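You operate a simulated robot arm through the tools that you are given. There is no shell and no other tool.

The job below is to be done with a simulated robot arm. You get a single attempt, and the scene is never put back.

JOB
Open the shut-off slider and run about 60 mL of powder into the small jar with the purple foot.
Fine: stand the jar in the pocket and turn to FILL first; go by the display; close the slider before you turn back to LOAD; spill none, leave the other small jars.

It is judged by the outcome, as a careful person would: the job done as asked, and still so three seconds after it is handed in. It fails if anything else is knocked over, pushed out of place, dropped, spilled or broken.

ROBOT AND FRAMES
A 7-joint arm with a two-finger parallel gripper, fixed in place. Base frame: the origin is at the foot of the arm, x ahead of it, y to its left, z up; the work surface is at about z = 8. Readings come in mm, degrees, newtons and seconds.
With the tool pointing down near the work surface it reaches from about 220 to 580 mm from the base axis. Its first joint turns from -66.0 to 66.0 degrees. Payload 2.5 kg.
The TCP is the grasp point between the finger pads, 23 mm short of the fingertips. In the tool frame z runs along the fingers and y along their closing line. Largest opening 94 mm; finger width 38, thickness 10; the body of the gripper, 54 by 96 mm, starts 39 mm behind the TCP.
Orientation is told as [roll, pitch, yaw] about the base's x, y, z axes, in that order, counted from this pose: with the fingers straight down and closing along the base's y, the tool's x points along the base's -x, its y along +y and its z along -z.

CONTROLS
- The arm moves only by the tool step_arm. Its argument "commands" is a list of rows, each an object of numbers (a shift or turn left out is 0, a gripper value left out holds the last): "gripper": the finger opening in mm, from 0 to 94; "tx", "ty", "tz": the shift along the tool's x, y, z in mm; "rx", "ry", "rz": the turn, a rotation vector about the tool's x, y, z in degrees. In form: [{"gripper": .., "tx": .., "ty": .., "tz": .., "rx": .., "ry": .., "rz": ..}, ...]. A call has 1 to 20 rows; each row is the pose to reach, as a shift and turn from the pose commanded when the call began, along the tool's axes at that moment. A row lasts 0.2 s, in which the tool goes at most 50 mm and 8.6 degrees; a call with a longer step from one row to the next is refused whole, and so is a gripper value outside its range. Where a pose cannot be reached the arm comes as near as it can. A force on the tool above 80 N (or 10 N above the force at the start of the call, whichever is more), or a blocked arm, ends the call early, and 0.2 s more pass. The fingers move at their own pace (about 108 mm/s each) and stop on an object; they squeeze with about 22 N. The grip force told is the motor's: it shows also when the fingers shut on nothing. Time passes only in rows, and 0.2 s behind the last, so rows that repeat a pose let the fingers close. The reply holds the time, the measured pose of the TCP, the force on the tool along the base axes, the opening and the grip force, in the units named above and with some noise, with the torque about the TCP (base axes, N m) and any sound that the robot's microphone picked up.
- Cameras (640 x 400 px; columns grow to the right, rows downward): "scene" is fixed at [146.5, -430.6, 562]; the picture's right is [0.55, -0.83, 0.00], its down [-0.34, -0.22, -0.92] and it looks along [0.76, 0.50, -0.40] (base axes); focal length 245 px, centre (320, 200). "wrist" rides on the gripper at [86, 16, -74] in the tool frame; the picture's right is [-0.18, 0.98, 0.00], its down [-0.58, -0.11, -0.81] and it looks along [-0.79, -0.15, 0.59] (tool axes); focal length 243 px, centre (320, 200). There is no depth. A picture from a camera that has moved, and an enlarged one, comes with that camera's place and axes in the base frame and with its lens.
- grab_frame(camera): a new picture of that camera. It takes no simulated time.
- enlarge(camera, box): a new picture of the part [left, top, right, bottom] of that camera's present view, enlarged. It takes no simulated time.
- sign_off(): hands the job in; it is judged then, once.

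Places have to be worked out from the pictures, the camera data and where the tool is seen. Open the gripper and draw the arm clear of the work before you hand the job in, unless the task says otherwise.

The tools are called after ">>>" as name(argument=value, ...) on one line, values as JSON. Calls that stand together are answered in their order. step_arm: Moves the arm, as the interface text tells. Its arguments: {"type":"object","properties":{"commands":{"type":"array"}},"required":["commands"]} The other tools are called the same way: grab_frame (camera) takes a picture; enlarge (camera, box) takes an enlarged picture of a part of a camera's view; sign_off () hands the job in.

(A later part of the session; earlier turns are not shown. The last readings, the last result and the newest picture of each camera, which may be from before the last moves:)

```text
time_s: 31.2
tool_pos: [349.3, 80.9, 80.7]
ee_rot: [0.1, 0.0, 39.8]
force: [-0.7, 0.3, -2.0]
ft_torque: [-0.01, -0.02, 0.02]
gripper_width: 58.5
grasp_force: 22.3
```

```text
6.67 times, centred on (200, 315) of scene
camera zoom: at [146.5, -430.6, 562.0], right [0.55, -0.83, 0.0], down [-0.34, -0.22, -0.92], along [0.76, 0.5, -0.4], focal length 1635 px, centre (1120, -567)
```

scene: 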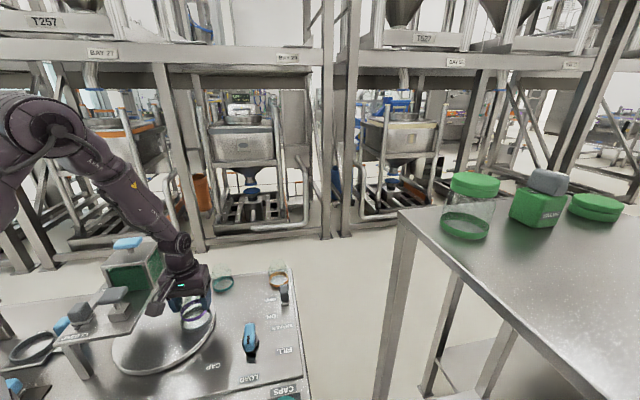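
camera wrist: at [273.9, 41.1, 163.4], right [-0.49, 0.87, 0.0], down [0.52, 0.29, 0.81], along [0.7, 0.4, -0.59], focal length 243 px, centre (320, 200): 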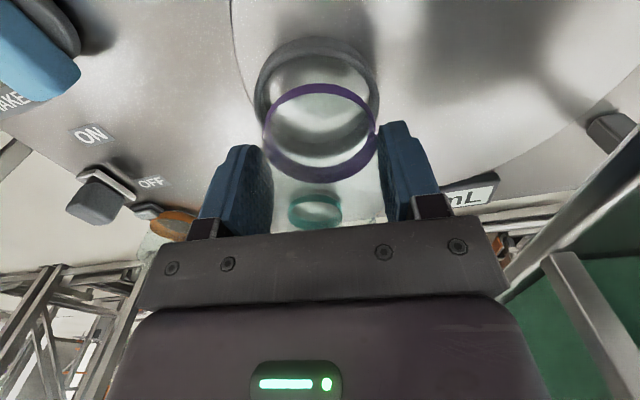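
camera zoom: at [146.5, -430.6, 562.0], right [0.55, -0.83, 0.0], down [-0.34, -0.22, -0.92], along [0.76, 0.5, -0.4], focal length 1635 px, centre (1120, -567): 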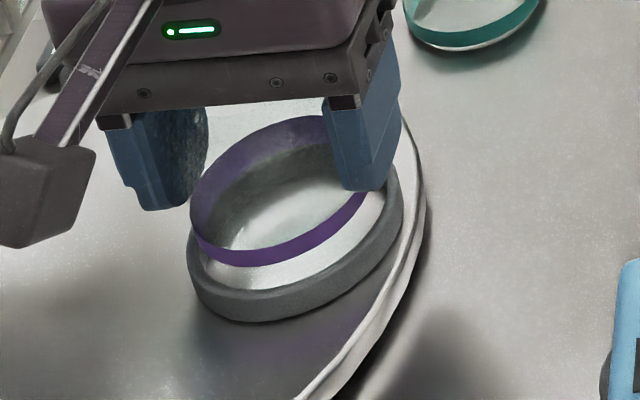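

Jar and pocket now look concentric to within about a millimetre. I lower slowly towards the rim and watch the force.

>>> step_arm(commands=[{"tz": 1}, {"tz": 2.5}, {"tz": 4}, {"tz": 5.5}, {"tz": 6.5}, {"tz": 7.5}, {"tz": 7.5}])

>>> enlarge(camera="wrist", box=[240, 20, 400, 190])

```text
time_s: 32.8
tool_pos: [349.2, 80.9, 72.9]
ee_rot: [0.0, 0.0, 40.0]
force: [1.3, -0.2, -1.3]
ft_torque: [0.0, -0.01, -0.01]
gripper_width: 58.1
grasp_force: 21.9
```

```text
2.35 times, centred on (320, 105) of wrist
camera zoom: at [272.1, 37.8, 147.2], right [-0.49, 0.87, 0.0], down [0.52, 0.29, 0.81], along [0.7, 0.39, -0.59], focal length 571 px, centre (320, 424)
```

zoom: 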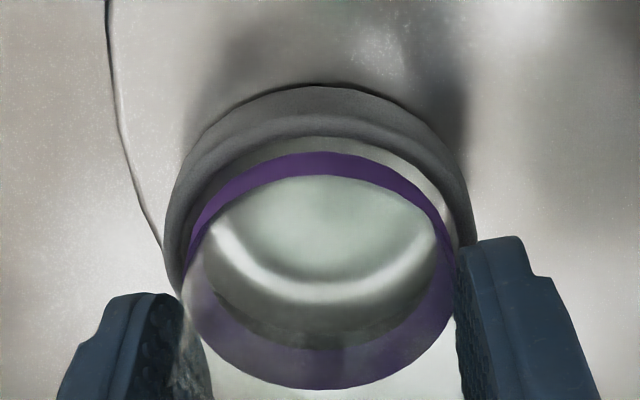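

No contact force now below the height where it touched before, so the foot is entering the pocket. I continue lowering gently.

>>> step_arm(commands=[{"tz": 1}, {"tz": 2}, {"tz": 3}, {"tz": 4}, {"tz": 4}])

>>> enlarge(camera="wrist", box=[240, 20, 400, 190])

>>> enlarge(camera="scene", box=[170, 285, 230, 345])

```text
time_s: 34.0
tool_pos: [350.3, 80.8, 69.8]
ee_rot: [-0.1, 0.1, 39.8]
force: [0.8, -0.7, -0.3]
ft_torque: [0.01, -0.02, 0.0]
gripper_width: 58.5
grasp_force: 22.4
```

```text
2.35 times, centred on (320, 105) of wrist
camera zoom: at [271.8, 37.7, 143.8], right [-0.49, 0.87, 0.0], down [0.52, 0.29, 0.81], along [0.7, 0.39, -0.59], focal length 571 px, centre (320, 424)
```

zoom: 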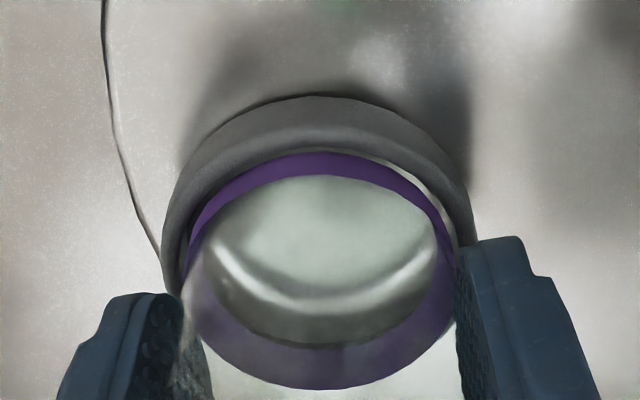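

```text
6.67 times, centred on (200, 315) of scene
camera zoom: at [146.5, -430.6, 562.0], right [0.55, -0.83, 0.0], down [-0.34, -0.22, -0.92], along [0.76, 0.5, -0.4], focal length 1635 px, centre (1120, -567)
```

zoom: 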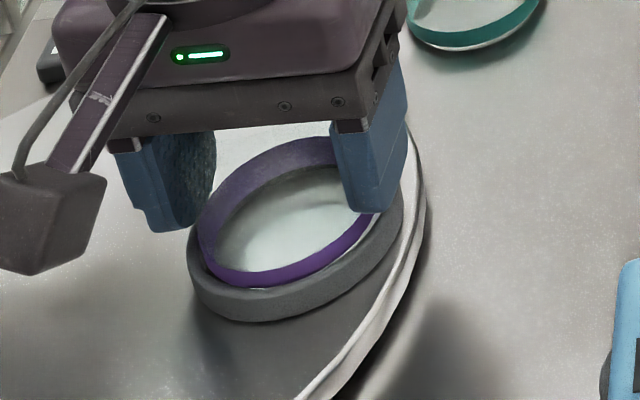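

The foot is now going into the pocket cleanly. I keep lowering in small steps.

>>> step_arm(commands=[{"tz": 1}, {"tz": 2}, {"tz": 3}, {"tz": 4}, {"tz": 4.5}, {"tz": 4.5}])

>>> enlarge(camera="wrist", box=[240, 20, 400, 190])

```text
time_s: 35.4
tool_pos: [347.9, 80.9, 66.2]
ee_rot: [0.0, -0.1, 40.0]
force: [0.1, 0.3, -1.4]
ft_torque: [-0.01, -0.04, 0.0]
gripper_width: 58.4
grasp_force: 22.0
```

```text
2.35 times, centred on (320, 105) of wrist
camera zoom: at [271.7, 37.7, 139.0], right [-0.49, 0.87, 0.0], down [0.52, 0.29, 0.81], along [0.7, 0.39, -0.59], focal length 571 px, centre (320, 424)
```

zoom: 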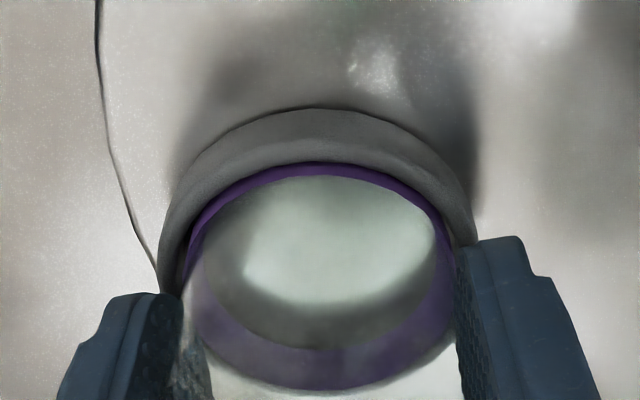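

Nearly seated: foot about 2–3 mm above the pocket floor, fingertips about 3 mm above the rim. I lower by 1 mm steps checking force.

>>> step_arm(commands=[{"tz": 0.5}, {"tz": 1}, {"tz": 1.5}, {"tz": 1.5}])

>>> enlarge(camera="wrist", box=[240, 20, 400, 190])

>>> enlarge(camera="scene", box=[170, 285, 230, 345])

```text
time_s: 36.4
tool_pos: [348.7, 82.3, 64.6]
ee_rot: [0.1, -0.1, 39.9]
force: [-0.4, 0.0, -1.2]
ft_torque: [-0.01, -0.05, -0.03]
gripper_width: 58.2
grasp_force: 21.7
```

```text
2.35 times, centred on (320, 105) of wrist
camera zoom: at [271.9, 37.9, 137.9], right [-0.49, 0.87, 0.0], down [0.52, 0.29, 0.81], along [0.7, 0.39, -0.59], focal length 571 px, centre (320, 424)
```

zoom: 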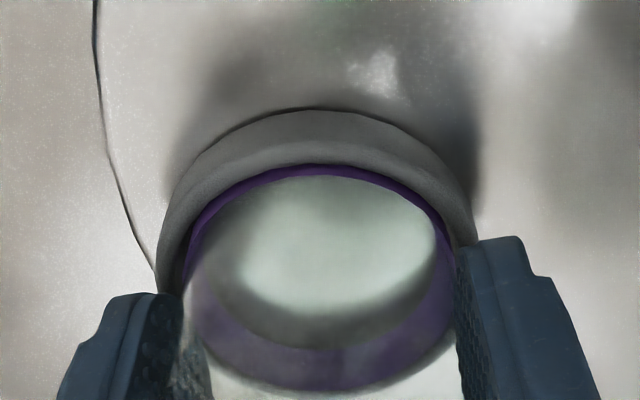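

```text
6.67 times, centred on (200, 315) of scene
camera zoom: at [146.5, -430.6, 562.0], right [0.55, -0.83, 0.0], down [-0.34, -0.22, -0.92], along [0.76, 0.5, -0.4], focal length 1635 px, centre (1120, -567)
```

zoom: 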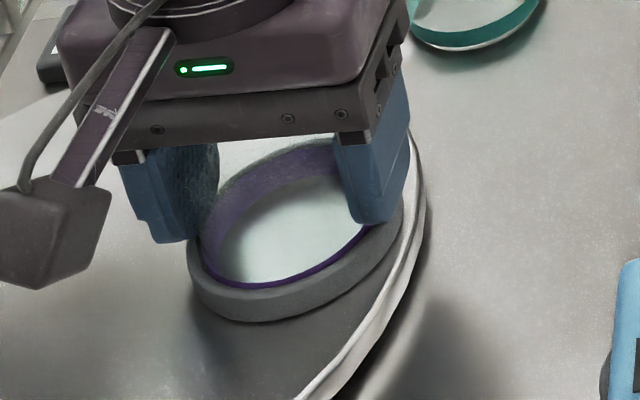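

The foot's top is almost flush with the rim and the force still shows the jar's weight. I lower another millimetre or two.

>>> step_arm(commands=[{"tz": 0.5}, {"tz": 1}, {"tz": 1}])

>>> enlarge(camera="wrist", box=[240, 20, 400, 190])

```text
time_s: 37.2
tool_pos: [348.6, 80.2, 62.0]
ee_rot: [0.0, 0.1, 39.9]
force: [0.4, 0.3, -1.2]
ft_torque: [0.04, 0.02, 0.01]
gripper_width: 58.5
grasp_force: 22.1
```

```text
2.35 times, centred on (320, 105) of wrist
camera zoom: at [271.9, 37.8, 136.7], right [-0.49, 0.87, 0.0], down [0.52, 0.29, 0.81], along [0.7, 0.39, -0.59], focal length 571 px, centre (320, 424)
```

zoom: 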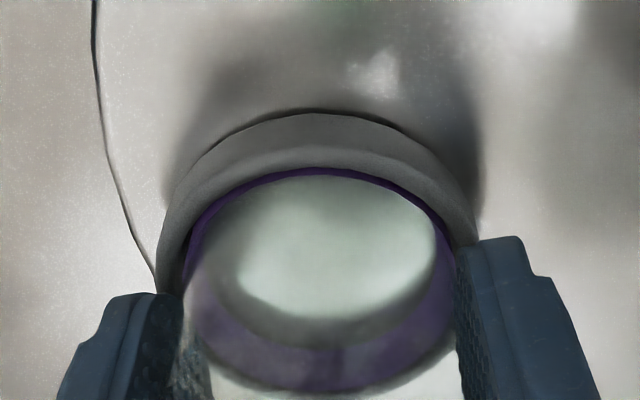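

Tips are within about a millimetre of the rim and the foot is essentially at floor level, so I release here.

>>> step_arm(commands=[{"gripper": 61}, {"gripper": 64}, {"gripper": 70}, {"gripper": 80}, {"gripper": 80}])

>>> enlarge(camera="wrist", box=[220, 20, 420, 200])

>>> enlarge(camera="scene", box=[160, 275, 240, 345])

```text
time_s: 38.4
tool_pos: [348.9, 80.9, 62.8]
ee_rot: [0.0, 0.0, 39.9]
force: [0.7, -0.6, 0.4]
ft_torque: [-0.02, 0.03, -0.03]
gripper_width: 80.1
grasp_force: 0.1
```

```text
2.22 times, centred on (320, 110) of wrist
camera zoom: at [271.8, 37.8, 136.8], right [-0.49, 0.87, 0.0], down [0.52, 0.29, 0.81], along [0.7, 0.39, -0.59], focal length 539 px, centre (320, 400)
```

zoom: 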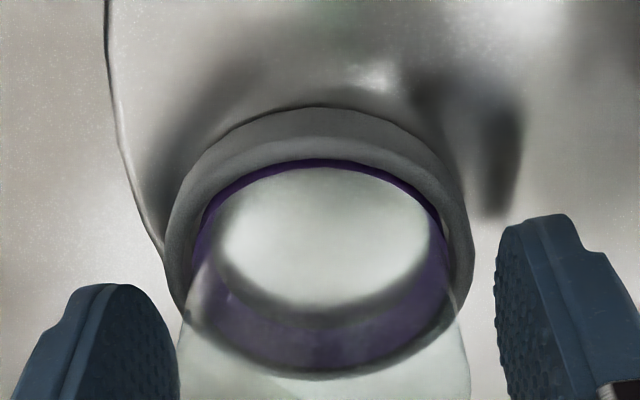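

```text
5.71 times, centred on (200, 310) of scene
camera zoom: at [146.5, -430.6, 562.0], right [0.55, -0.83, 0.0], down [-0.34, -0.22, -0.92], along [0.76, 0.5, -0.4], focal length 1401 px, centre (1006, -429)
```

zoom: 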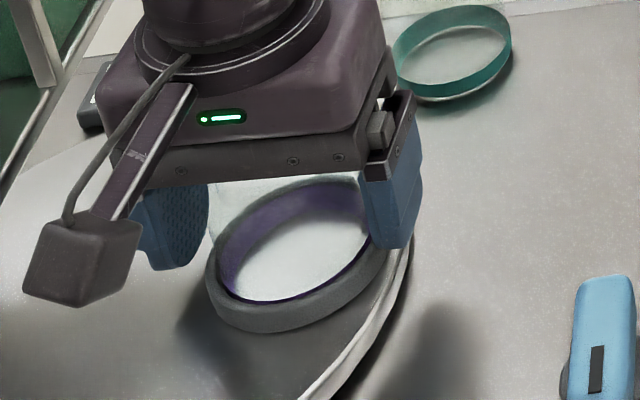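

The jar stands in the pocket, released. I raise straight up clear of it.

>>> step_arm(commands=[{"tz": -5, "gripper": 86}, {"tz": -20}, {"tz": -45}, {"tz": -80}, {"tz": -120}, {"tz": -150}, {"tz": -150}])

>>> grab_frame(camera="wrist")

>>> grab_frame(camera="scene")

```text
time_s: 40.0
tool_pos: [348.1, 80.9, 214.7]
ee_rot: [0.0, 0.0, 39.9]
force: [0.6, -0.7, 0.1]
ft_torque: [0.01, 0.02, 0.02]
gripper_width: 86.2
grasp_force: 0.1
```

```text
taken
camera wrist: at [271.6, 37.5, 287.0], right [-0.49, 0.87, 0.0], down [0.52, 0.29, 0.81], along [0.7, 0.39, -0.59], focal length 243 px, centre (320, 200)
```

wrist: 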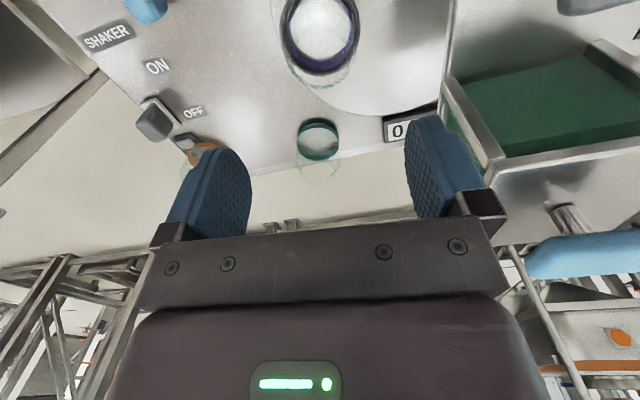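

```text
taken
```

scene: 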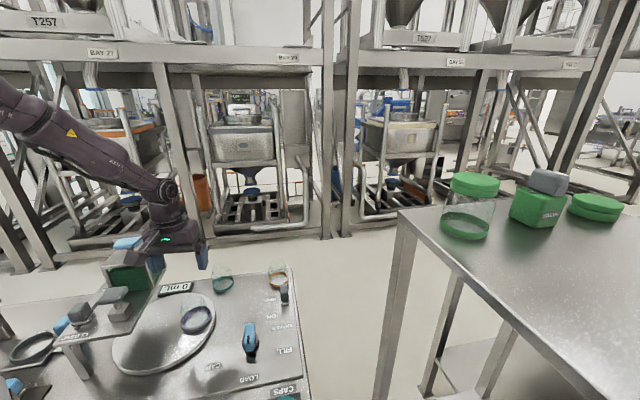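

The jar sits upright in the pocket. Next I move above the dial at about (392, -68), turning so the fingers line up along the bar's length.

>>> step_arm(commands=[{"tx": 5.6, "ty": -13, "tz": 2, "rz": 7.6, "gripper": 94}, {"tx": 11.2, "ty": -26, "tz": 4, "rz": 15.2}, {"tx": 16.8, "ty": -39, "tz": 6, "rz": 22.8}, {"tx": 22.5, "ty": -52, "tz": 9, "rz": 30.4}, {"tx": 28, "ty": -65, "tz": 11, "rz": 38}, {"tx": 34, "ty": -78, "tz": 13, "rz": 45.6}, {"tx": 39.5, "ty": -91, "tz": 16, "rz": 53.2}, {"tx": 45, "ty": -104, "tz": 18, "rz": 60.8}, {"tx": 51, "ty": -117, "tz": 20, "rz": 68.4}, {"tx": 56, "ty": -130, "tz": 22, "rz": 76}, {"tx": 61.8, "ty": -142.5, "tz": 25, "rz": 83}, {"tx": 61.8, "ty": -142.5, "tz": 25, "rz": 83}])

>>> grab_frame(camera="wrist")

```text
time_s: 42.6
tool_pos: [392.3, -69.0, 188.4]
ee_rot: [0.0, 0.0, -43.1]
force: [-0.3, 1.4, 0.1]
ft_torque: [-0.03, -0.01, -0.03]
gripper_width: 93.8
grasp_force: 0.1
```

```text
taken
camera wrist: at [340.9, 2.5, 261.7], right [0.81, 0.59, 0.0], down [0.35, -0.48, 0.81], along [0.48, -0.65, -0.59], focal length 243 px, centre (320, 200)
```

wrist: 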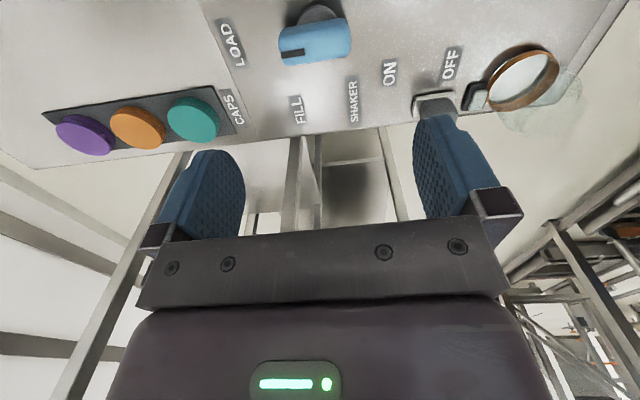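

>>> enlarge(camera="wrist", box=[250, 0, 390, 90])

>>> enlarge(camera="scene", box=[225, 305, 285, 370])

```text
4.44 times, centred on (320, 45) of wrist
camera zoom: at [340.9, 2.5, 261.7], right [0.81, 0.59, 0.0], down [0.35, -0.48, 0.81], along [0.48, -0.65, -0.59], focal length 1078 px, centre (320, 889)
```

zoom: 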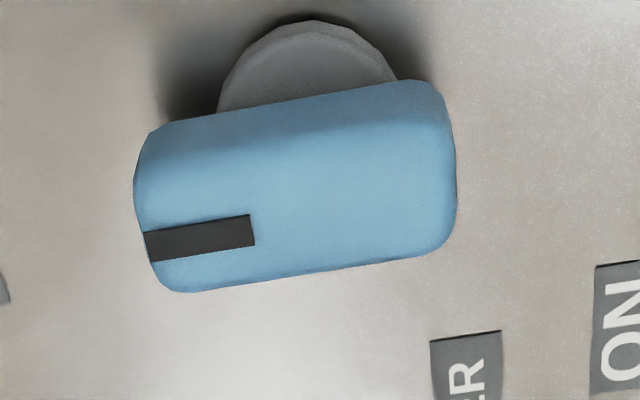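

```text
6.15 times, centred on (255, 338) of scene
camera zoom: at [146.5, -430.6, 562.0], right [0.55, -0.83, 0.0], down [-0.34, -0.22, -0.92], along [0.76, 0.5, -0.4], focal length 1509 px, centre (720, -646)
```

zoom: 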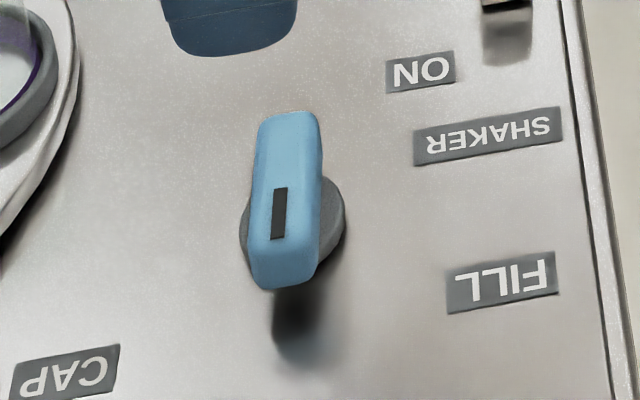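

The bar lies along about 46°, aligned with my closing line, its centre about 3–4 mm off the tool axis and its mid-height around z = 33. I correct and descend part way for another look.

>>> step_arm(commands=[{"tx": 2.8, "ty": -2.6, "tz": 20}, {"tx": 2.8, "ty": -2.6, "tz": 50}, {"tx": 2.8, "ty": -2.6, "tz": 80}, {"tx": 2.8, "ty": -2.6, "tz": 100}, {"tx": 2.8, "ty": -2.6, "tz": 100}])

>>> grab_frame(camera="wrist")

>>> enlarge(camera="scene", box=[215, 295, 285, 365])

```text
time_s: 43.8
tool_pos: [389.7, -67.9, 87.8]
ee_rot: [-0.1, 0.0, -43.1]
force: [0.5, -0.6, 0.5]
ft_torque: [0.0, 0.01, -0.01]
gripper_width: 93.9
grasp_force: 0.0
```

```text
taken
camera wrist: at [336.9, 3.0, 161.2], right [0.81, 0.59, 0.0], down [0.35, -0.48, 0.81], along [0.48, -0.65, -0.59], focal length 243 px, centre (320, 200)
```

wrist: 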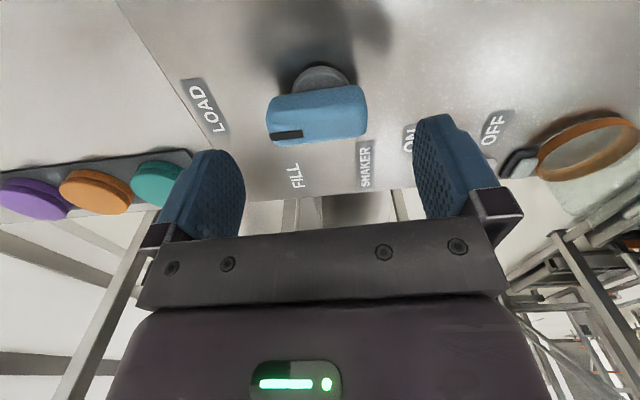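

```text
5.71 times, centred on (250, 330) of scene
camera zoom: at [146.5, -430.6, 562.0], right [0.55, -0.83, 0.0], down [-0.34, -0.22, -0.92], along [0.76, 0.5, -0.4], focal length 1401 px, centre (720, -543)
```

zoom: 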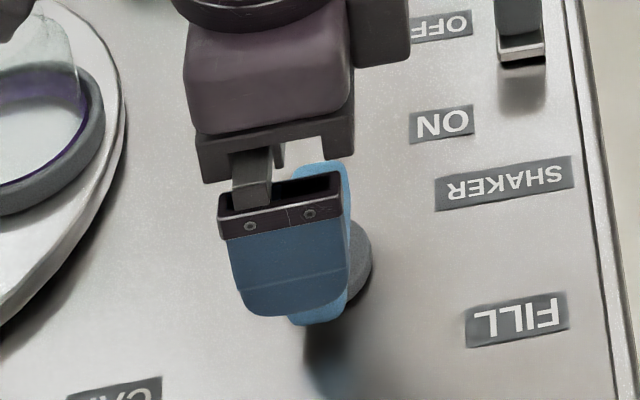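

>>> enlarge(camera="wrist", box=[240, 50, 400, 160])

```text
3.64 times, centred on (320, 105) of wrist
camera zoom: at [336.9, 3.0, 161.2], right [0.81, 0.59, 0.0], down [0.35, -0.48, 0.81], along [0.48, -0.65, -0.59], focal length 882 px, centre (320, 546)
```

zoom: 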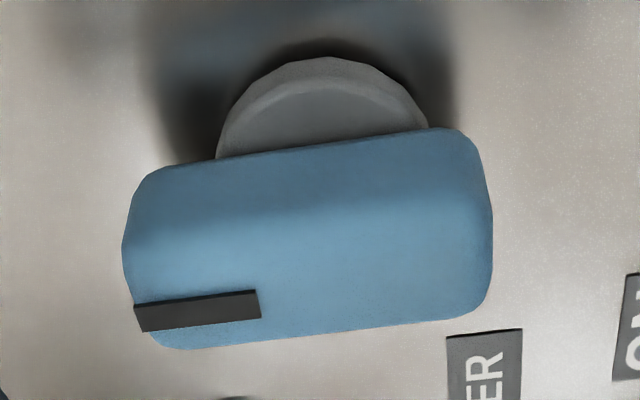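

The dial axis is now under the tool within about a millimetre; the bar spans z ≈ 18–44, about 62 mm long. I descend to z ≈ 40 with the fingers outside the bar's ends.

>>> step_arm(commands=[{"tz": 15}, {"tz": 30}, {"tz": 40}, {"tz": 47}, {"tz": 47}])

>>> grab_frame(camera="wrist")

>>> enlarge(camera="scene", box=[215, 295, 285, 365])

```text
time_s: 45.0
tool_pos: [389.7, -69.4, 41.4]
ee_rot: [0.0, 0.0, -43.2]
force: [-0.4, 0.8, 0.9]
ft_torque: [0.01, 0.01, 0.0]
gripper_width: 93.9
grasp_force: 0.0
```

```text
taken
camera wrist: at [336.5, 2.8, 114.5], right [0.81, 0.59, 0.0], down [0.35, -0.48, 0.81], along [0.48, -0.65, -0.59], focal length 243 px, centre (320, 200)
```

wrist: 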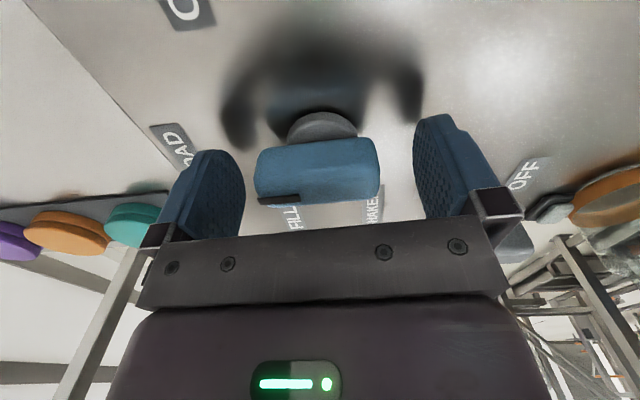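

```text
5.71 times, centred on (250, 330) of scene
camera zoom: at [146.5, -430.6, 562.0], right [0.55, -0.83, 0.0], down [-0.34, -0.22, -0.92], along [0.76, 0.5, -0.4], focal length 1401 px, centre (720, -543)
```

zoom: 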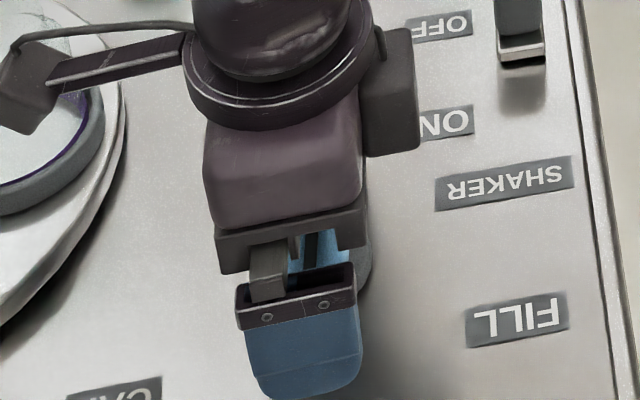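

Fingers straddle the bar's ends. I close on it.

>>> step_arm(commands=[{"gripper": 70}, {"gripper": 45}, {"gripper": 45}, {"gripper": 45}])

>>> grab_frame(camera="wrist")

```text
time_s: 46.0
tool_pos: [389.2, -70.7, 41.3]
ee_rot: [-0.1, -0.1, -43.4]
force: [-6.6, -15.9, -0.6]
ft_torque: [1.25, -0.48, -0.11]
gripper_width: 59.9
grasp_force: 45.1
```

```text
taken
camera wrist: at [336.0, 1.4, 114.4], right [0.81, 0.59, 0.0], down [0.35, -0.48, 0.81], along [0.47, -0.65, -0.59], focal length 243 px, centre (320, 200)
```

wrist: 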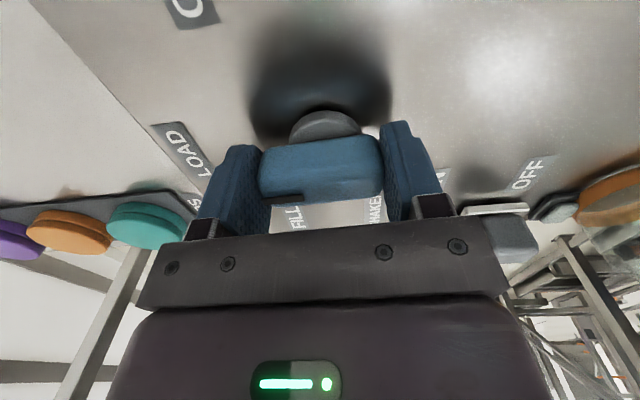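

The grip shows a 16 N side load because the bar extends a bit more to its pointer side. I shift the tool about 1.8 mm along the bar to relieve this.

>>> step_arm(commands=[{"ty": -0.9}, {"ty": -1.8}, {"ty": -1.8}])

```text
time_s: 46.8
tool_pos: [387.8, -69.4, 40.9]
ee_rot: [0.0, -0.2, -43.1]
force: [6.8, -13.8, -18.7]
ft_torque: [-0.04, 0.52, -0.1]
gripper_width: 59.9
grasp_force: 44.9
```

Some load remains in other directions, so I reopen slightly and re-grip at this position to let things settle.

>>> step_arm(commands=[{"gripper": 72}, {"gripper": 72}, {"gripper": 72}])

>>> enlarge(camera="wrist", box=[230, 80, 410, 220])

```text
time_s: 47.6
tool_pos: [387.9, -68.2, 42.2]
ee_rot: [0.0, 0.0, -43.1]
force: [-1.1, 0.0, -0.2]
ft_torque: [0.01, 0.03, 0.02]
gripper_width: 71.9
grasp_force: 0.1
```

```text
2.86 times, centred on (320, 150) of wrist
camera zoom: at [335.3, 1.7, 114.9], right [0.81, 0.59, 0.0], down [0.35, -0.48, 0.81], along [0.48, -0.65, -0.59], focal length 693 px, centre (320, 343)
```

zoom: 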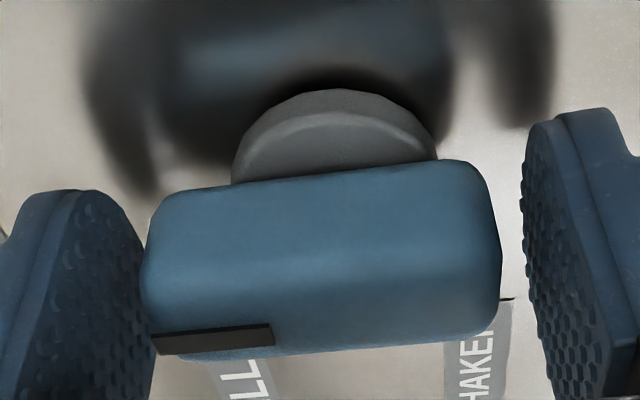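

The bar is still about 1.5 mm towards the left finger, so I shift by that much and close again.

>>> step_arm(commands=[{"ty": -1.5, "gripper": 72}, {"ty": -1.5, "gripper": 60}, {"ty": -1.5, "gripper": 45}, {"ty": -1.5, "gripper": 45}, {"ty": -1.5, "gripper": 45}])

```text
time_s: 48.8
tool_pos: [387.9, -68.3, 42.3]
ee_rot: [0.2, 0.0, -43.0]
force: [7.1, 16.3, -2.1]
ft_torque: [-0.74, -0.07, -0.03]
gripper_width: 59.8
grasp_force: 44.4
```

The side load reversed, so the centre lies in between; I shift back 1.4 mm.

>>> step_arm(commands=[{"gripper": 64}, {"ty": 0.7, "gripper": 64}, {"ty": 1.4, "gripper": 64}, {"ty": 1.4, "gripper": 45}, {"ty": 1.4, "gripper": 45}, {"ty": 1.4, "gripper": 45}])

```text
time_s: 50.2
tool_pos: [386.5, -69.7, 41.1]
ee_rot: [0.0, 0.0, -43.0]
force: [2.2, 2.5, -2.7]
ft_torque: [0.18, -0.22, -0.08]
gripper_width: 60.0
grasp_force: 45.0
```

The grip is now balanced. I start turning towards FILL (counter-clockwise from above), 20 degrees first, checking the forces.

>>> step_arm(commands=[{"tx": -0.1, "ty": -0.02, "rz": -3}, {"tx": -0.28, "ty": -0.05, "rz": -8}, {"tx": -0.5, "ty": -0.06, "rz": -14}, {"tx": -0.71, "ty": -0.05, "rz": -20}, {"tx": -0.71, "ty": -0.05, "rz": -20}])

>>> grab_frame(camera="scene")

>>> grab_frame(camera="wrist")

```text
time_s: 51.4
tool_pos: [387.9, -70.0, 41.0]
ee_rot: [0.0, -0.1, -22.9]
force: [2.9, -0.9, -7.4]
ft_torque: [0.89, 0.33, 0.0]
gripper_width: 59.9
grasp_force: 44.6
```

```text
taken
```

scene: 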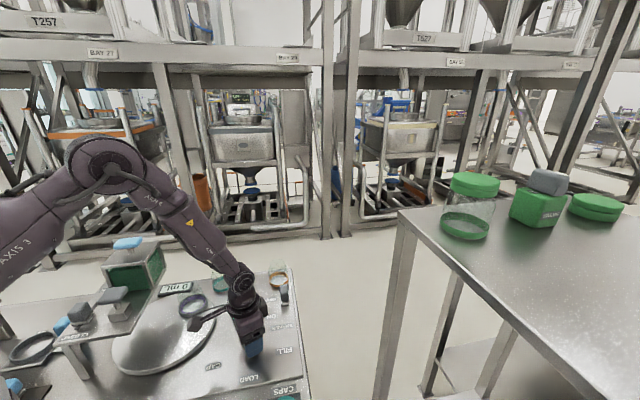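

```text
taken
camera wrist: at [314.3, -21.7, 114.7], right [0.55, 0.83, 0.0], down [0.49, -0.33, 0.81], along [0.67, -0.45, -0.59], focal length 243 px, centre (320, 200)
```

wrist: 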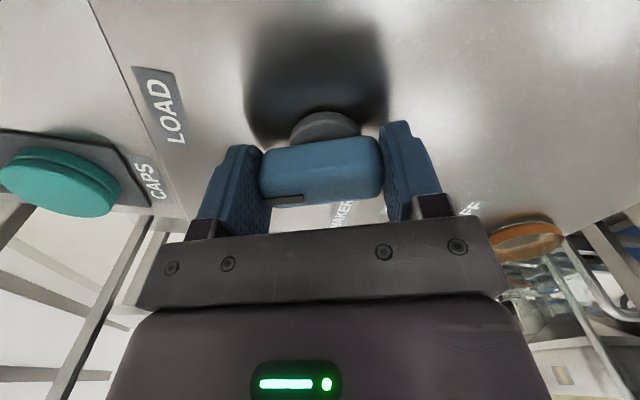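

The dial turns with the gripper and the disc follows, the jar still upright. I continue another 22 degrees.

>>> step_arm(commands=[{"tx": -0.15, "ty": -0.02, "rz": -4}, {"tx": -0.35, "ty": -0.05, "rz": -9}, {"tx": -0.55, "ty": -0.06, "rz": -14}, {"tx": -0.75, "ty": -0.05, "rz": -19}, {"tx": -0.85, "ty": -0.03, "rz": -22}, {"tx": -0.85, "ty": -0.03, "rz": -22}])

>>> enlarge(camera="scene", box=[90, 230, 310, 390])

```text
time_s: 52.8
tool_pos: [389.6, -72.9, 39.4]
ee_rot: [-0.1, 0.0, -1.2]
force: [-3.0, -11.7, -3.1]
ft_torque: [0.98, -0.56, -0.04]
gripper_width: 59.7
grasp_force: 44.8
```

```text
2.50 times, centred on (200, 310) of scene
camera zoom: at [146.5, -430.6, 562.0], right [0.55, -0.83, 0.0], down [-0.34, -0.22, -0.92], along [0.76, 0.5, -0.4], focal length 613 px, centre (620, -75)
```

zoom: 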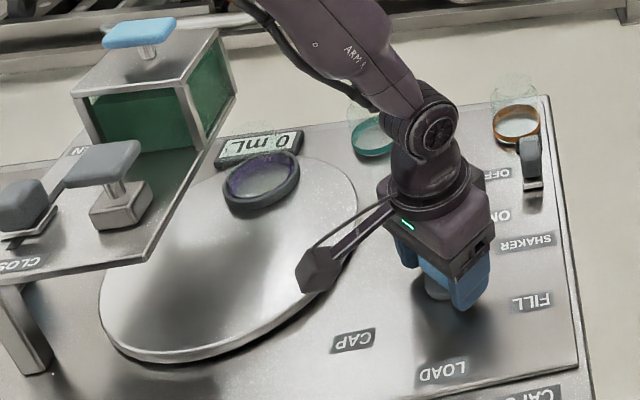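

The disc turns about twice as fast as the dial; the jar is still fine. I continue, adding a small shift to relieve the side load.

>>> step_arm(commands=[{"tx": -0.1, "ty": -0.6, "rz": -3}, {"tx": -0.3, "ty": -1.0, "rz": -8}, {"tx": -0.5, "ty": -1.0, "rz": -13}, {"tx": -0.65, "ty": -1.0, "rz": -17}, {"tx": -0.65, "ty": -1.0, "rz": -17}])

>>> enlarge(camera="scene", box=[90, 230, 310, 390])

>>> grab_frame(camera="wrist")

```text
time_s: 54.0
tool_pos: [389.9, -72.3, 41.1]
ee_rot: [0.0, 0.1, 16.0]
force: [4.8, -11.8, -2.2]
ft_torque: [0.16, 0.91, 0.04]
gripper_width: 59.9
grasp_force: 44.4
```

```text
2.50 times, centred on (200, 310) of scene
camera zoom: at [146.5, -430.6, 562.0], right [0.55, -0.83, 0.0], down [-0.34, -0.22, -0.92], along [0.76, 0.5, -0.4], focal length 613 px, centre (620, -75)
```

zoom: 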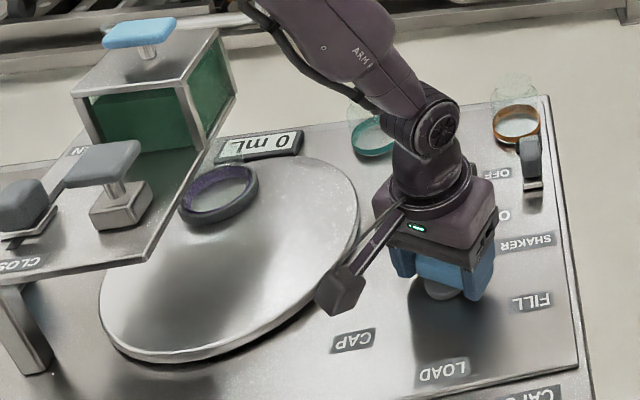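

```text
taken
camera wrist: at [301.9, -80.2, 114.7], right [-0.09, 1.0, 0.0], down [0.59, 0.06, 0.81], along [0.8, 0.08, -0.59], focal length 243 px, centre (320, 200)
```

wrist: 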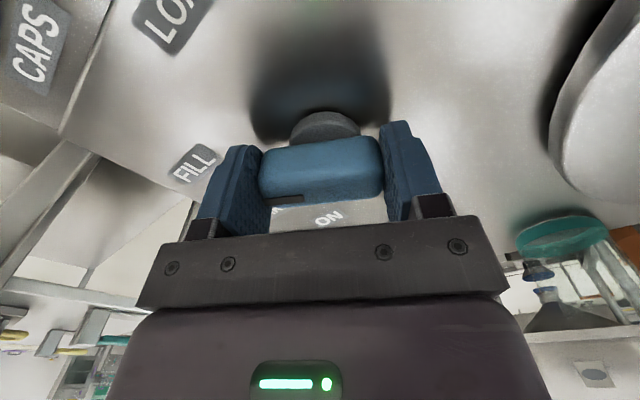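

The dial has turned 59° and the pocket is moving under the hopper; the FILL label lies about 66° from LOAD. I relieve the side load and turn further in small steps, watching the torque for a stop.

>>> step_arm(commands=[{"tx": -0.1, "ty": -0.6, "rz": -1.5}, {"tx": -0.15, "ty": -1.2, "rz": -3}, {"tx": -0.2, "ty": -1.2, "rz": -4.5}, {"tx": -0.2, "ty": -1.2, "rz": -4.5}])

>>> enlarge(camera="scene", box=[90, 230, 310, 390])

```text
time_s: 55.0
tool_pos: [390.4, -72.2, 41.2]
ee_rot: [0.0, -0.1, 20.4]
force: [-8.7, -1.8, 10.0]
ft_torque: [-0.31, -1.39, -0.41]
gripper_width: 59.7
grasp_force: 44.9
```

```text
2.50 times, centred on (200, 310) of scene
camera zoom: at [146.4, -430.6, 562.0], right [0.55, -0.83, 0.0], down [-0.34, -0.22, -0.92], along [0.76, 0.5, -0.4], focal length 613 px, centre (620, -75)
```

zoom: 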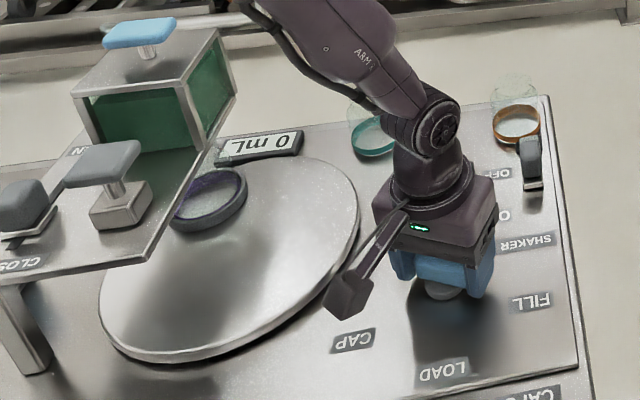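

The disc still follows; the twisting torque rose to -0.4 N m. I turn another 2 degrees to see whether this is the stop.

>>> step_arm(commands=[{"rz": -1}, {"rz": -2}, {"rz": -2}])

>>> enlarge(camera="scene", box=[90, 230, 310, 390])

>>> grab_frame(camera="wrist")

```text
time_s: 55.8
tool_pos: [390.9, -71.8, 42.2]
ee_rot: [0.0, -0.1, 22.2]
force: [-0.3, 2.2, 3.5]
ft_torque: [-0.36, 0.1, -1.95]
gripper_width: 60.0
grasp_force: 45.5
```

```text
2.50 times, centred on (200, 310) of scene
camera zoom: at [146.5, -430.6, 562.0], right [0.55, -0.83, 0.0], down [-0.34, -0.22, -0.92], along [0.76, 0.5, -0.4], focal length 613 px, centre (620, -75)
```

zoom: 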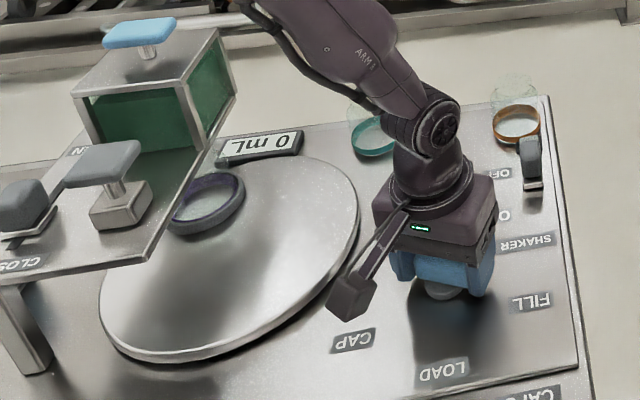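

```text
taken
camera wrist: at [303.7, -89.8, 114.6], right [-0.2, 0.98, 0.0], down [0.58, 0.12, 0.81], along [0.79, 0.16, -0.59], focal length 243 px, centre (320, 200)
```

wrist: 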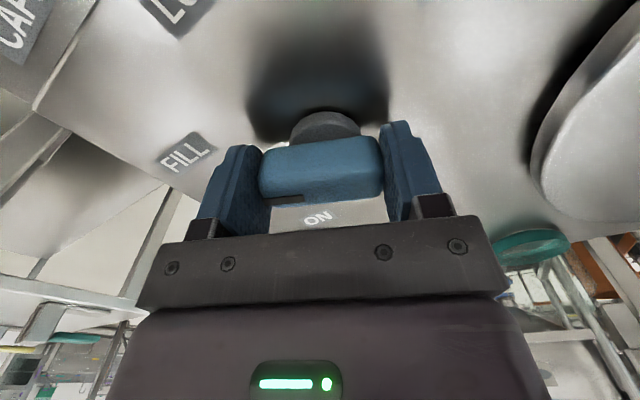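

The torque rose to about 2 N m with hardly any motion, so the dial is at its FILL stop (65° turned). I ease off one degree and open the fingers.

>>> step_arm(commands=[{"rz": 0.8}, {"rz": 0.8}, {"rz": 0.8, "gripper": 66}, {"rz": 0.8, "gripper": 80}, {"rz": 0.8, "gripper": 94}, {"rz": 0.8, "gripper": 94}])

>>> enlarge(camera="wrist", box=[200, 60, 440, 220])

```text
time_s: 57.2
tool_pos: [390.5, -72.2, 42.4]
ee_rot: [0.0, 0.0, 21.6]
force: [0.3, 0.3, -0.1]
ft_torque: [0.01, -0.03, -0.02]
gripper_width: 93.8
grasp_force: 0.0
```

```text
2.50 times, centred on (320, 140) of wrist
camera zoom: at [303.5, -89.4, 114.8], right [-0.19, 0.98, 0.0], down [0.58, 0.11, 0.81], along [0.79, 0.15, -0.59], focal length 606 px, centre (320, 350)
```

zoom: 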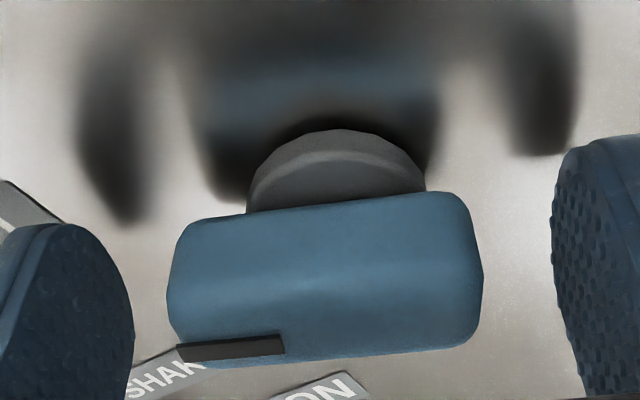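

Released cleanly; the dial stays put. I raise the arm clear and check the dial, disc and jar.

>>> step_arm(commands=[{"tz": -20}, {"tz": -60}, {"tz": -105}, {"tz": -150}, {"tz": -190}, {"tz": -190}])

>>> grab_frame(camera="wrist")

>>> grab_frame(camera="scene")

```text
time_s: 58.6
tool_pos: [390.4, -73.4, 232.6]
ee_rot: [-0.1, 0.0, 21.7]
force: [0.1, -1.0, 0.5]
ft_torque: [-0.04, -0.01, -0.02]
gripper_width: 93.9
grasp_force: 0.0
```

```text
taken
camera wrist: at [303.5, -89.4, 305.3], right [-0.19, 0.98, 0.0], down [0.58, 0.11, 0.81], along [0.79, 0.15, -0.59], focal length 243 px, centre (320, 200)
```

wrist: 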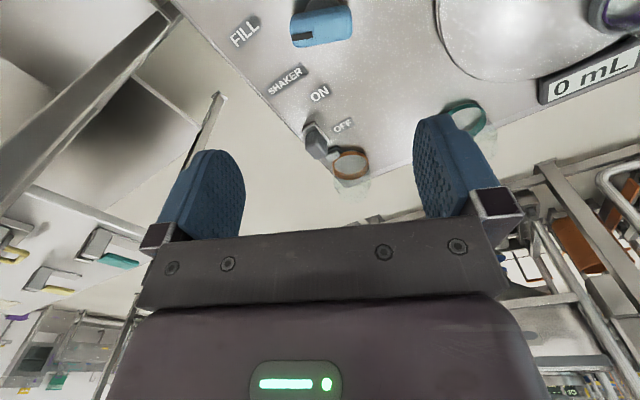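

```text
taken
```

scene: 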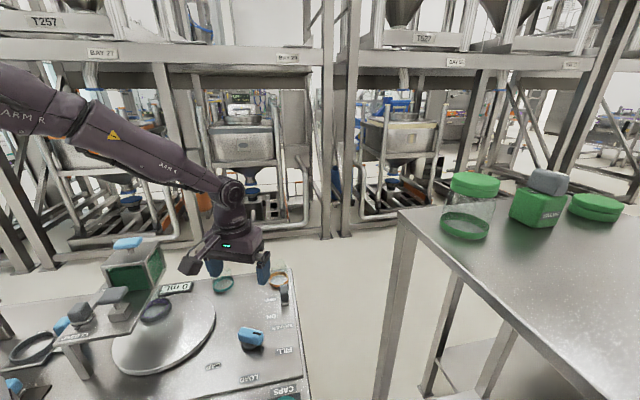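

The display reads 0 mL and the dial points at FILL. I look closely at the jar under the hopper and the slider.

>>> enlarge(camera="scene", box=[95, 230, 225, 340])

>>> enlarge(camera="scene", box=[225, 310, 310, 390])

>>> enlarge(camera="scene", box=[50, 260, 150, 350])

```text
3.64 times, centred on (160, 285) of scene
camera zoom: at [146.5, -430.6, 562.0], right [0.55, -0.83, 0.0], down [-0.34, -0.22, -0.92], along [0.76, 0.5, -0.4], focal length 892 px, centre (902, -109)
```

zoom: 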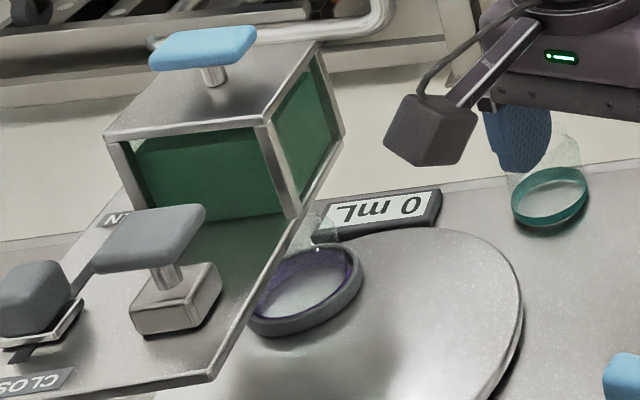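

```text
5.00 times, centred on (268, 350) of scene
camera zoom: at [146.5, -430.6, 562.0], right [0.55, -0.83, 0.0], down [-0.34, -0.22, -0.92], along [0.76, 0.5, -0.4], focal length 1226 px, centre (582, -550)
```

zoom: 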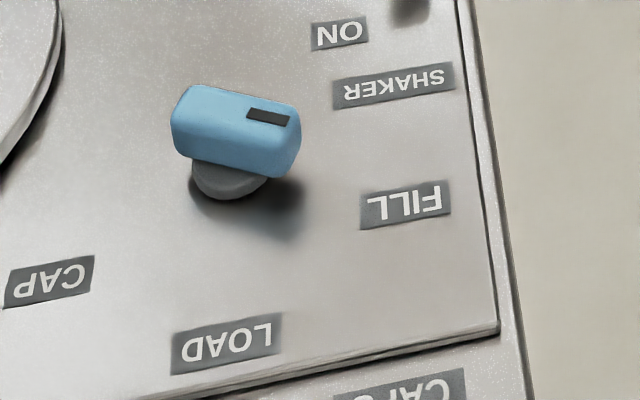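

```text
4.44 times, centred on (100, 305) of scene
camera zoom: at [146.5, -430.6, 562.0], right [0.55, -0.83, 0.0], down [-0.34, -0.22, -0.92], along [0.76, 0.5, -0.4], focal length 1090 px, centre (1298, -267)
```

zoom: 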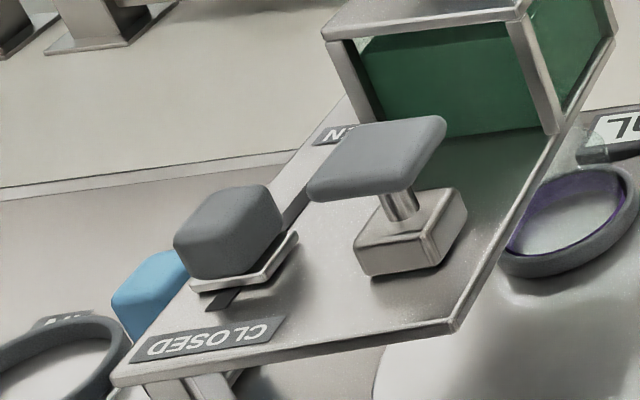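

The jar stands in the pocket under the hopper, near (307, 200). Now the slider: I move at a safe height of z ≈ 300 towards a spot above the knob near (182, 180).

>>> step_arm(commands=[{"tx": 3, "ty": 8, "tz": -20, "gripper": 94}, {"tx": 8, "ty": 25, "tz": -45}, {"tx": 16, "ty": 50, "tz": -67}, {"tx": 26, "ty": 80, "tz": -70}, {"tx": 36, "ty": 112, "tz": -70, "rz": 3}, {"tx": 46, "ty": 145, "tz": -70, "rz": 8}, {"tx": 56, "ty": 178, "tz": -70, "rz": 13}, {"tx": 66, "ty": 210, "tz": -70, "rz": 18}, {"tx": 77, "ty": 242, "tz": -70, "rz": 23}, {"tx": 88, "ty": 274, "tz": -70, "rz": 28}, {"tx": 95, "ty": 297, "tz": -70, "rz": 33}, {"tx": 99.6, "ty": 312, "tz": -70, "rz": 38}, {"tx": 99.6, "ty": 312, "tz": -70, "rz": 38}])

>>> grab_frame(camera="wrist")

>>> grab_frame(camera="scene")

```text
time_s: 61.4
tool_pos: [181.4, 180.8, 301.8]
ee_rot: [0.1, 0.0, -16.5]
force: [0.0, 0.1, 0.1]
ft_torque: [0.01, -0.03, 0.0]
gripper_width: 93.9
grasp_force: 0.1
```

```text
taken
camera wrist: at [103.0, 221.1, 375.0], right [0.46, 0.89, 0.0], down [0.53, -0.27, 0.81], along [0.72, -0.37, -0.59], focal length 243 px, centre (320, 200)
```

wrist: 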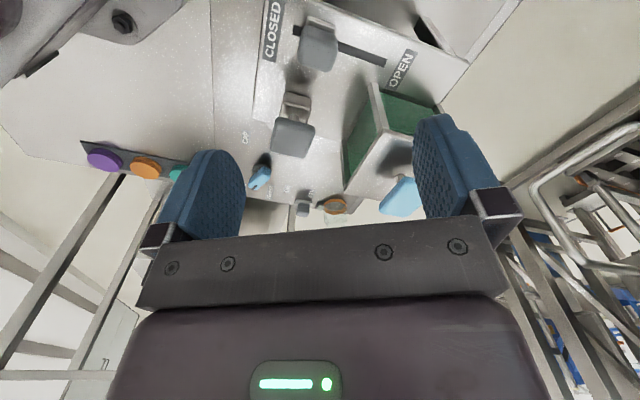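

```text
taken
```

scene: 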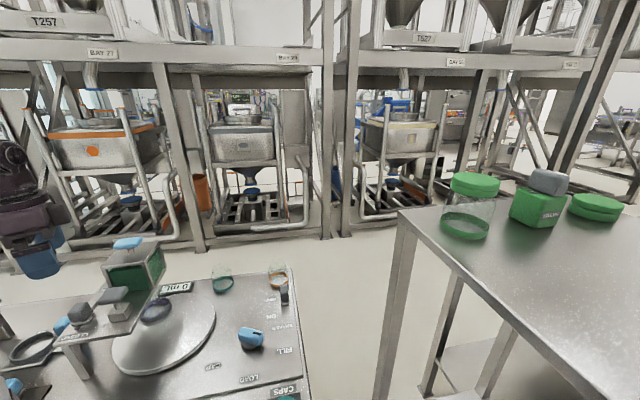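

A clear view of slider, slot and T-handle. I turn the remaining 27° so the fingers close along the slot, and look again.

>>> step_arm(commands=[{"rz": 7}, {"rz": 14}, {"rz": 21}, {"rz": 27.5}, {"rz": 27.5}])

>>> grab_frame(camera="wrist")

>>> enlarge(camera="wrist", box=[220, 0, 440, 140])

```text
time_s: 62.6
tool_pos: [182.5, 180.8, 301.5]
ee_rot: [0.1, -0.1, -44.0]
force: [0.1, 0.5, -0.3]
ft_torque: [-0.02, 0.01, 0.02]
gripper_width: 94.1
grasp_force: 0.1
```

```text
taken
camera wrist: at [131.2, 252.5, 374.8], right [0.81, 0.58, 0.0], down [0.34, -0.48, 0.81], along [0.47, -0.66, -0.59], focal length 243 px, centre (320, 200)
```

wrist: 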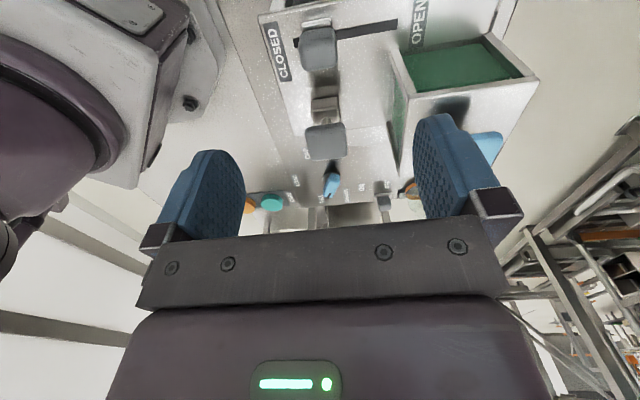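

```text
2.86 times, centred on (330, 70) of wrist
camera zoom: at [131.2, 252.5, 374.8], right [0.81, 0.58, 0.0], down [0.34, -0.48, 0.81], along [0.47, -0.66, -0.59], focal length 693 px, centre (291, 571)
```

zoom: 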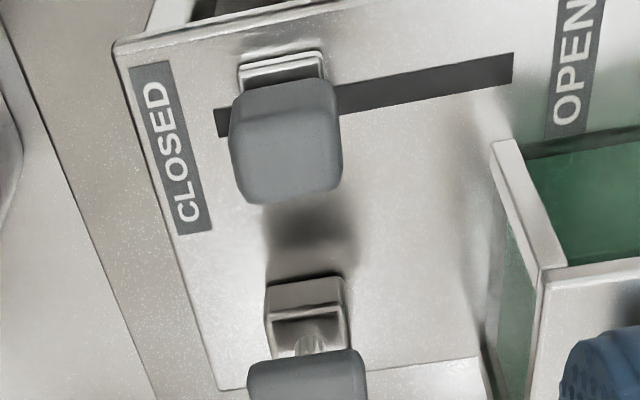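

The slot runs from about (165, 164) to (230, 228) at 44°, the knob is at about (181, 180) with its cap at z ≈ 138–158, and the hopper's side is 21 mm from the slot line. I shift about 6 mm away from the hopper and descend part way.

>>> step_arm(commands=[{"tx": 6, "ty": -1.7, "tz": 20, "rz": 1.5}, {"tx": 6, "ty": -1.7, "tz": 50, "rz": 1.5}, {"tx": 6, "ty": -1.7, "tz": 80, "rz": 1.5}, {"tx": 6, "ty": -1.7, "tz": 95, "rz": 1.5}, {"tx": 6, "ty": -1.7, "tz": 95, "rz": 1.5}])

>>> grab_frame(camera="wrist")

>>> enlarge(camera="scene", box=[0, 200, 240, 350])

```text
time_s: 63.8
tool_pos: [176.7, 184.2, 205.4]
ee_rot: [-0.1, 0.1, -45.4]
force: [-0.5, 0.0, 1.3]
ft_torque: [-0.01, -0.03, -0.02]
gripper_width: 94.2
grasp_force: 0.0
```

```text
taken
camera wrist: at [127.9, 256.5, 279.2], right [0.83, 0.56, 0.0], down [0.33, -0.49, 0.81], along [0.45, -0.67, -0.59], focal length 243 px, centre (320, 200)
```

wrist: 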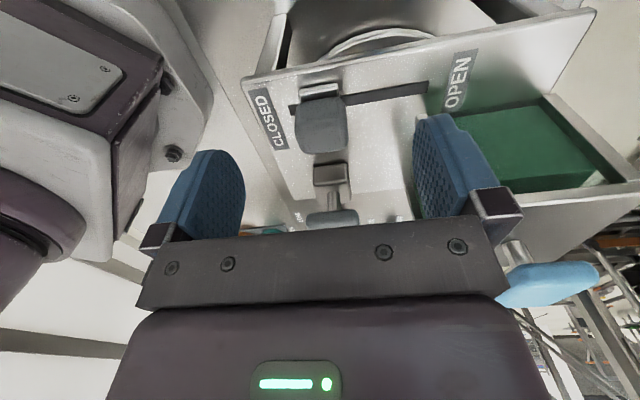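

```text
2.67 times, centred on (120, 275) of scene
camera zoom: at [146.5, -430.6, 562.0], right [0.55, -0.83, 0.0], down [-0.34, -0.22, -0.92], along [0.76, 0.5, -0.4], focal length 654 px, centre (853, 0)
```

zoom: 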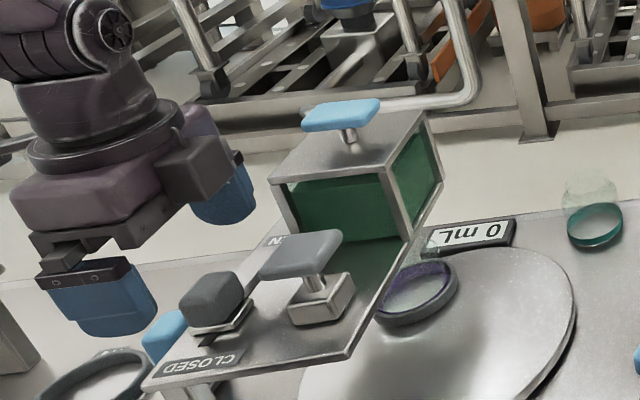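

The knob lies between the fingers, the display reads 0 mL in the scene view. I enlarge to check the knob's centring and height.

>>> enlarge(camera="wrist", box=[240, 60, 440, 190])

```text
3.08 times, centred on (340, 125) of wrist
camera zoom: at [127.9, 256.5, 279.2], right [0.83, 0.56, 0.0], down [0.33, -0.49, 0.81], along [0.45, -0.67, -0.59], focal length 746 px, centre (258, 431)
```

zoom: 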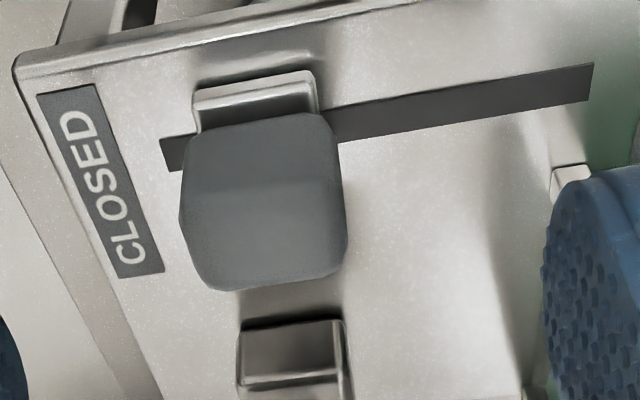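

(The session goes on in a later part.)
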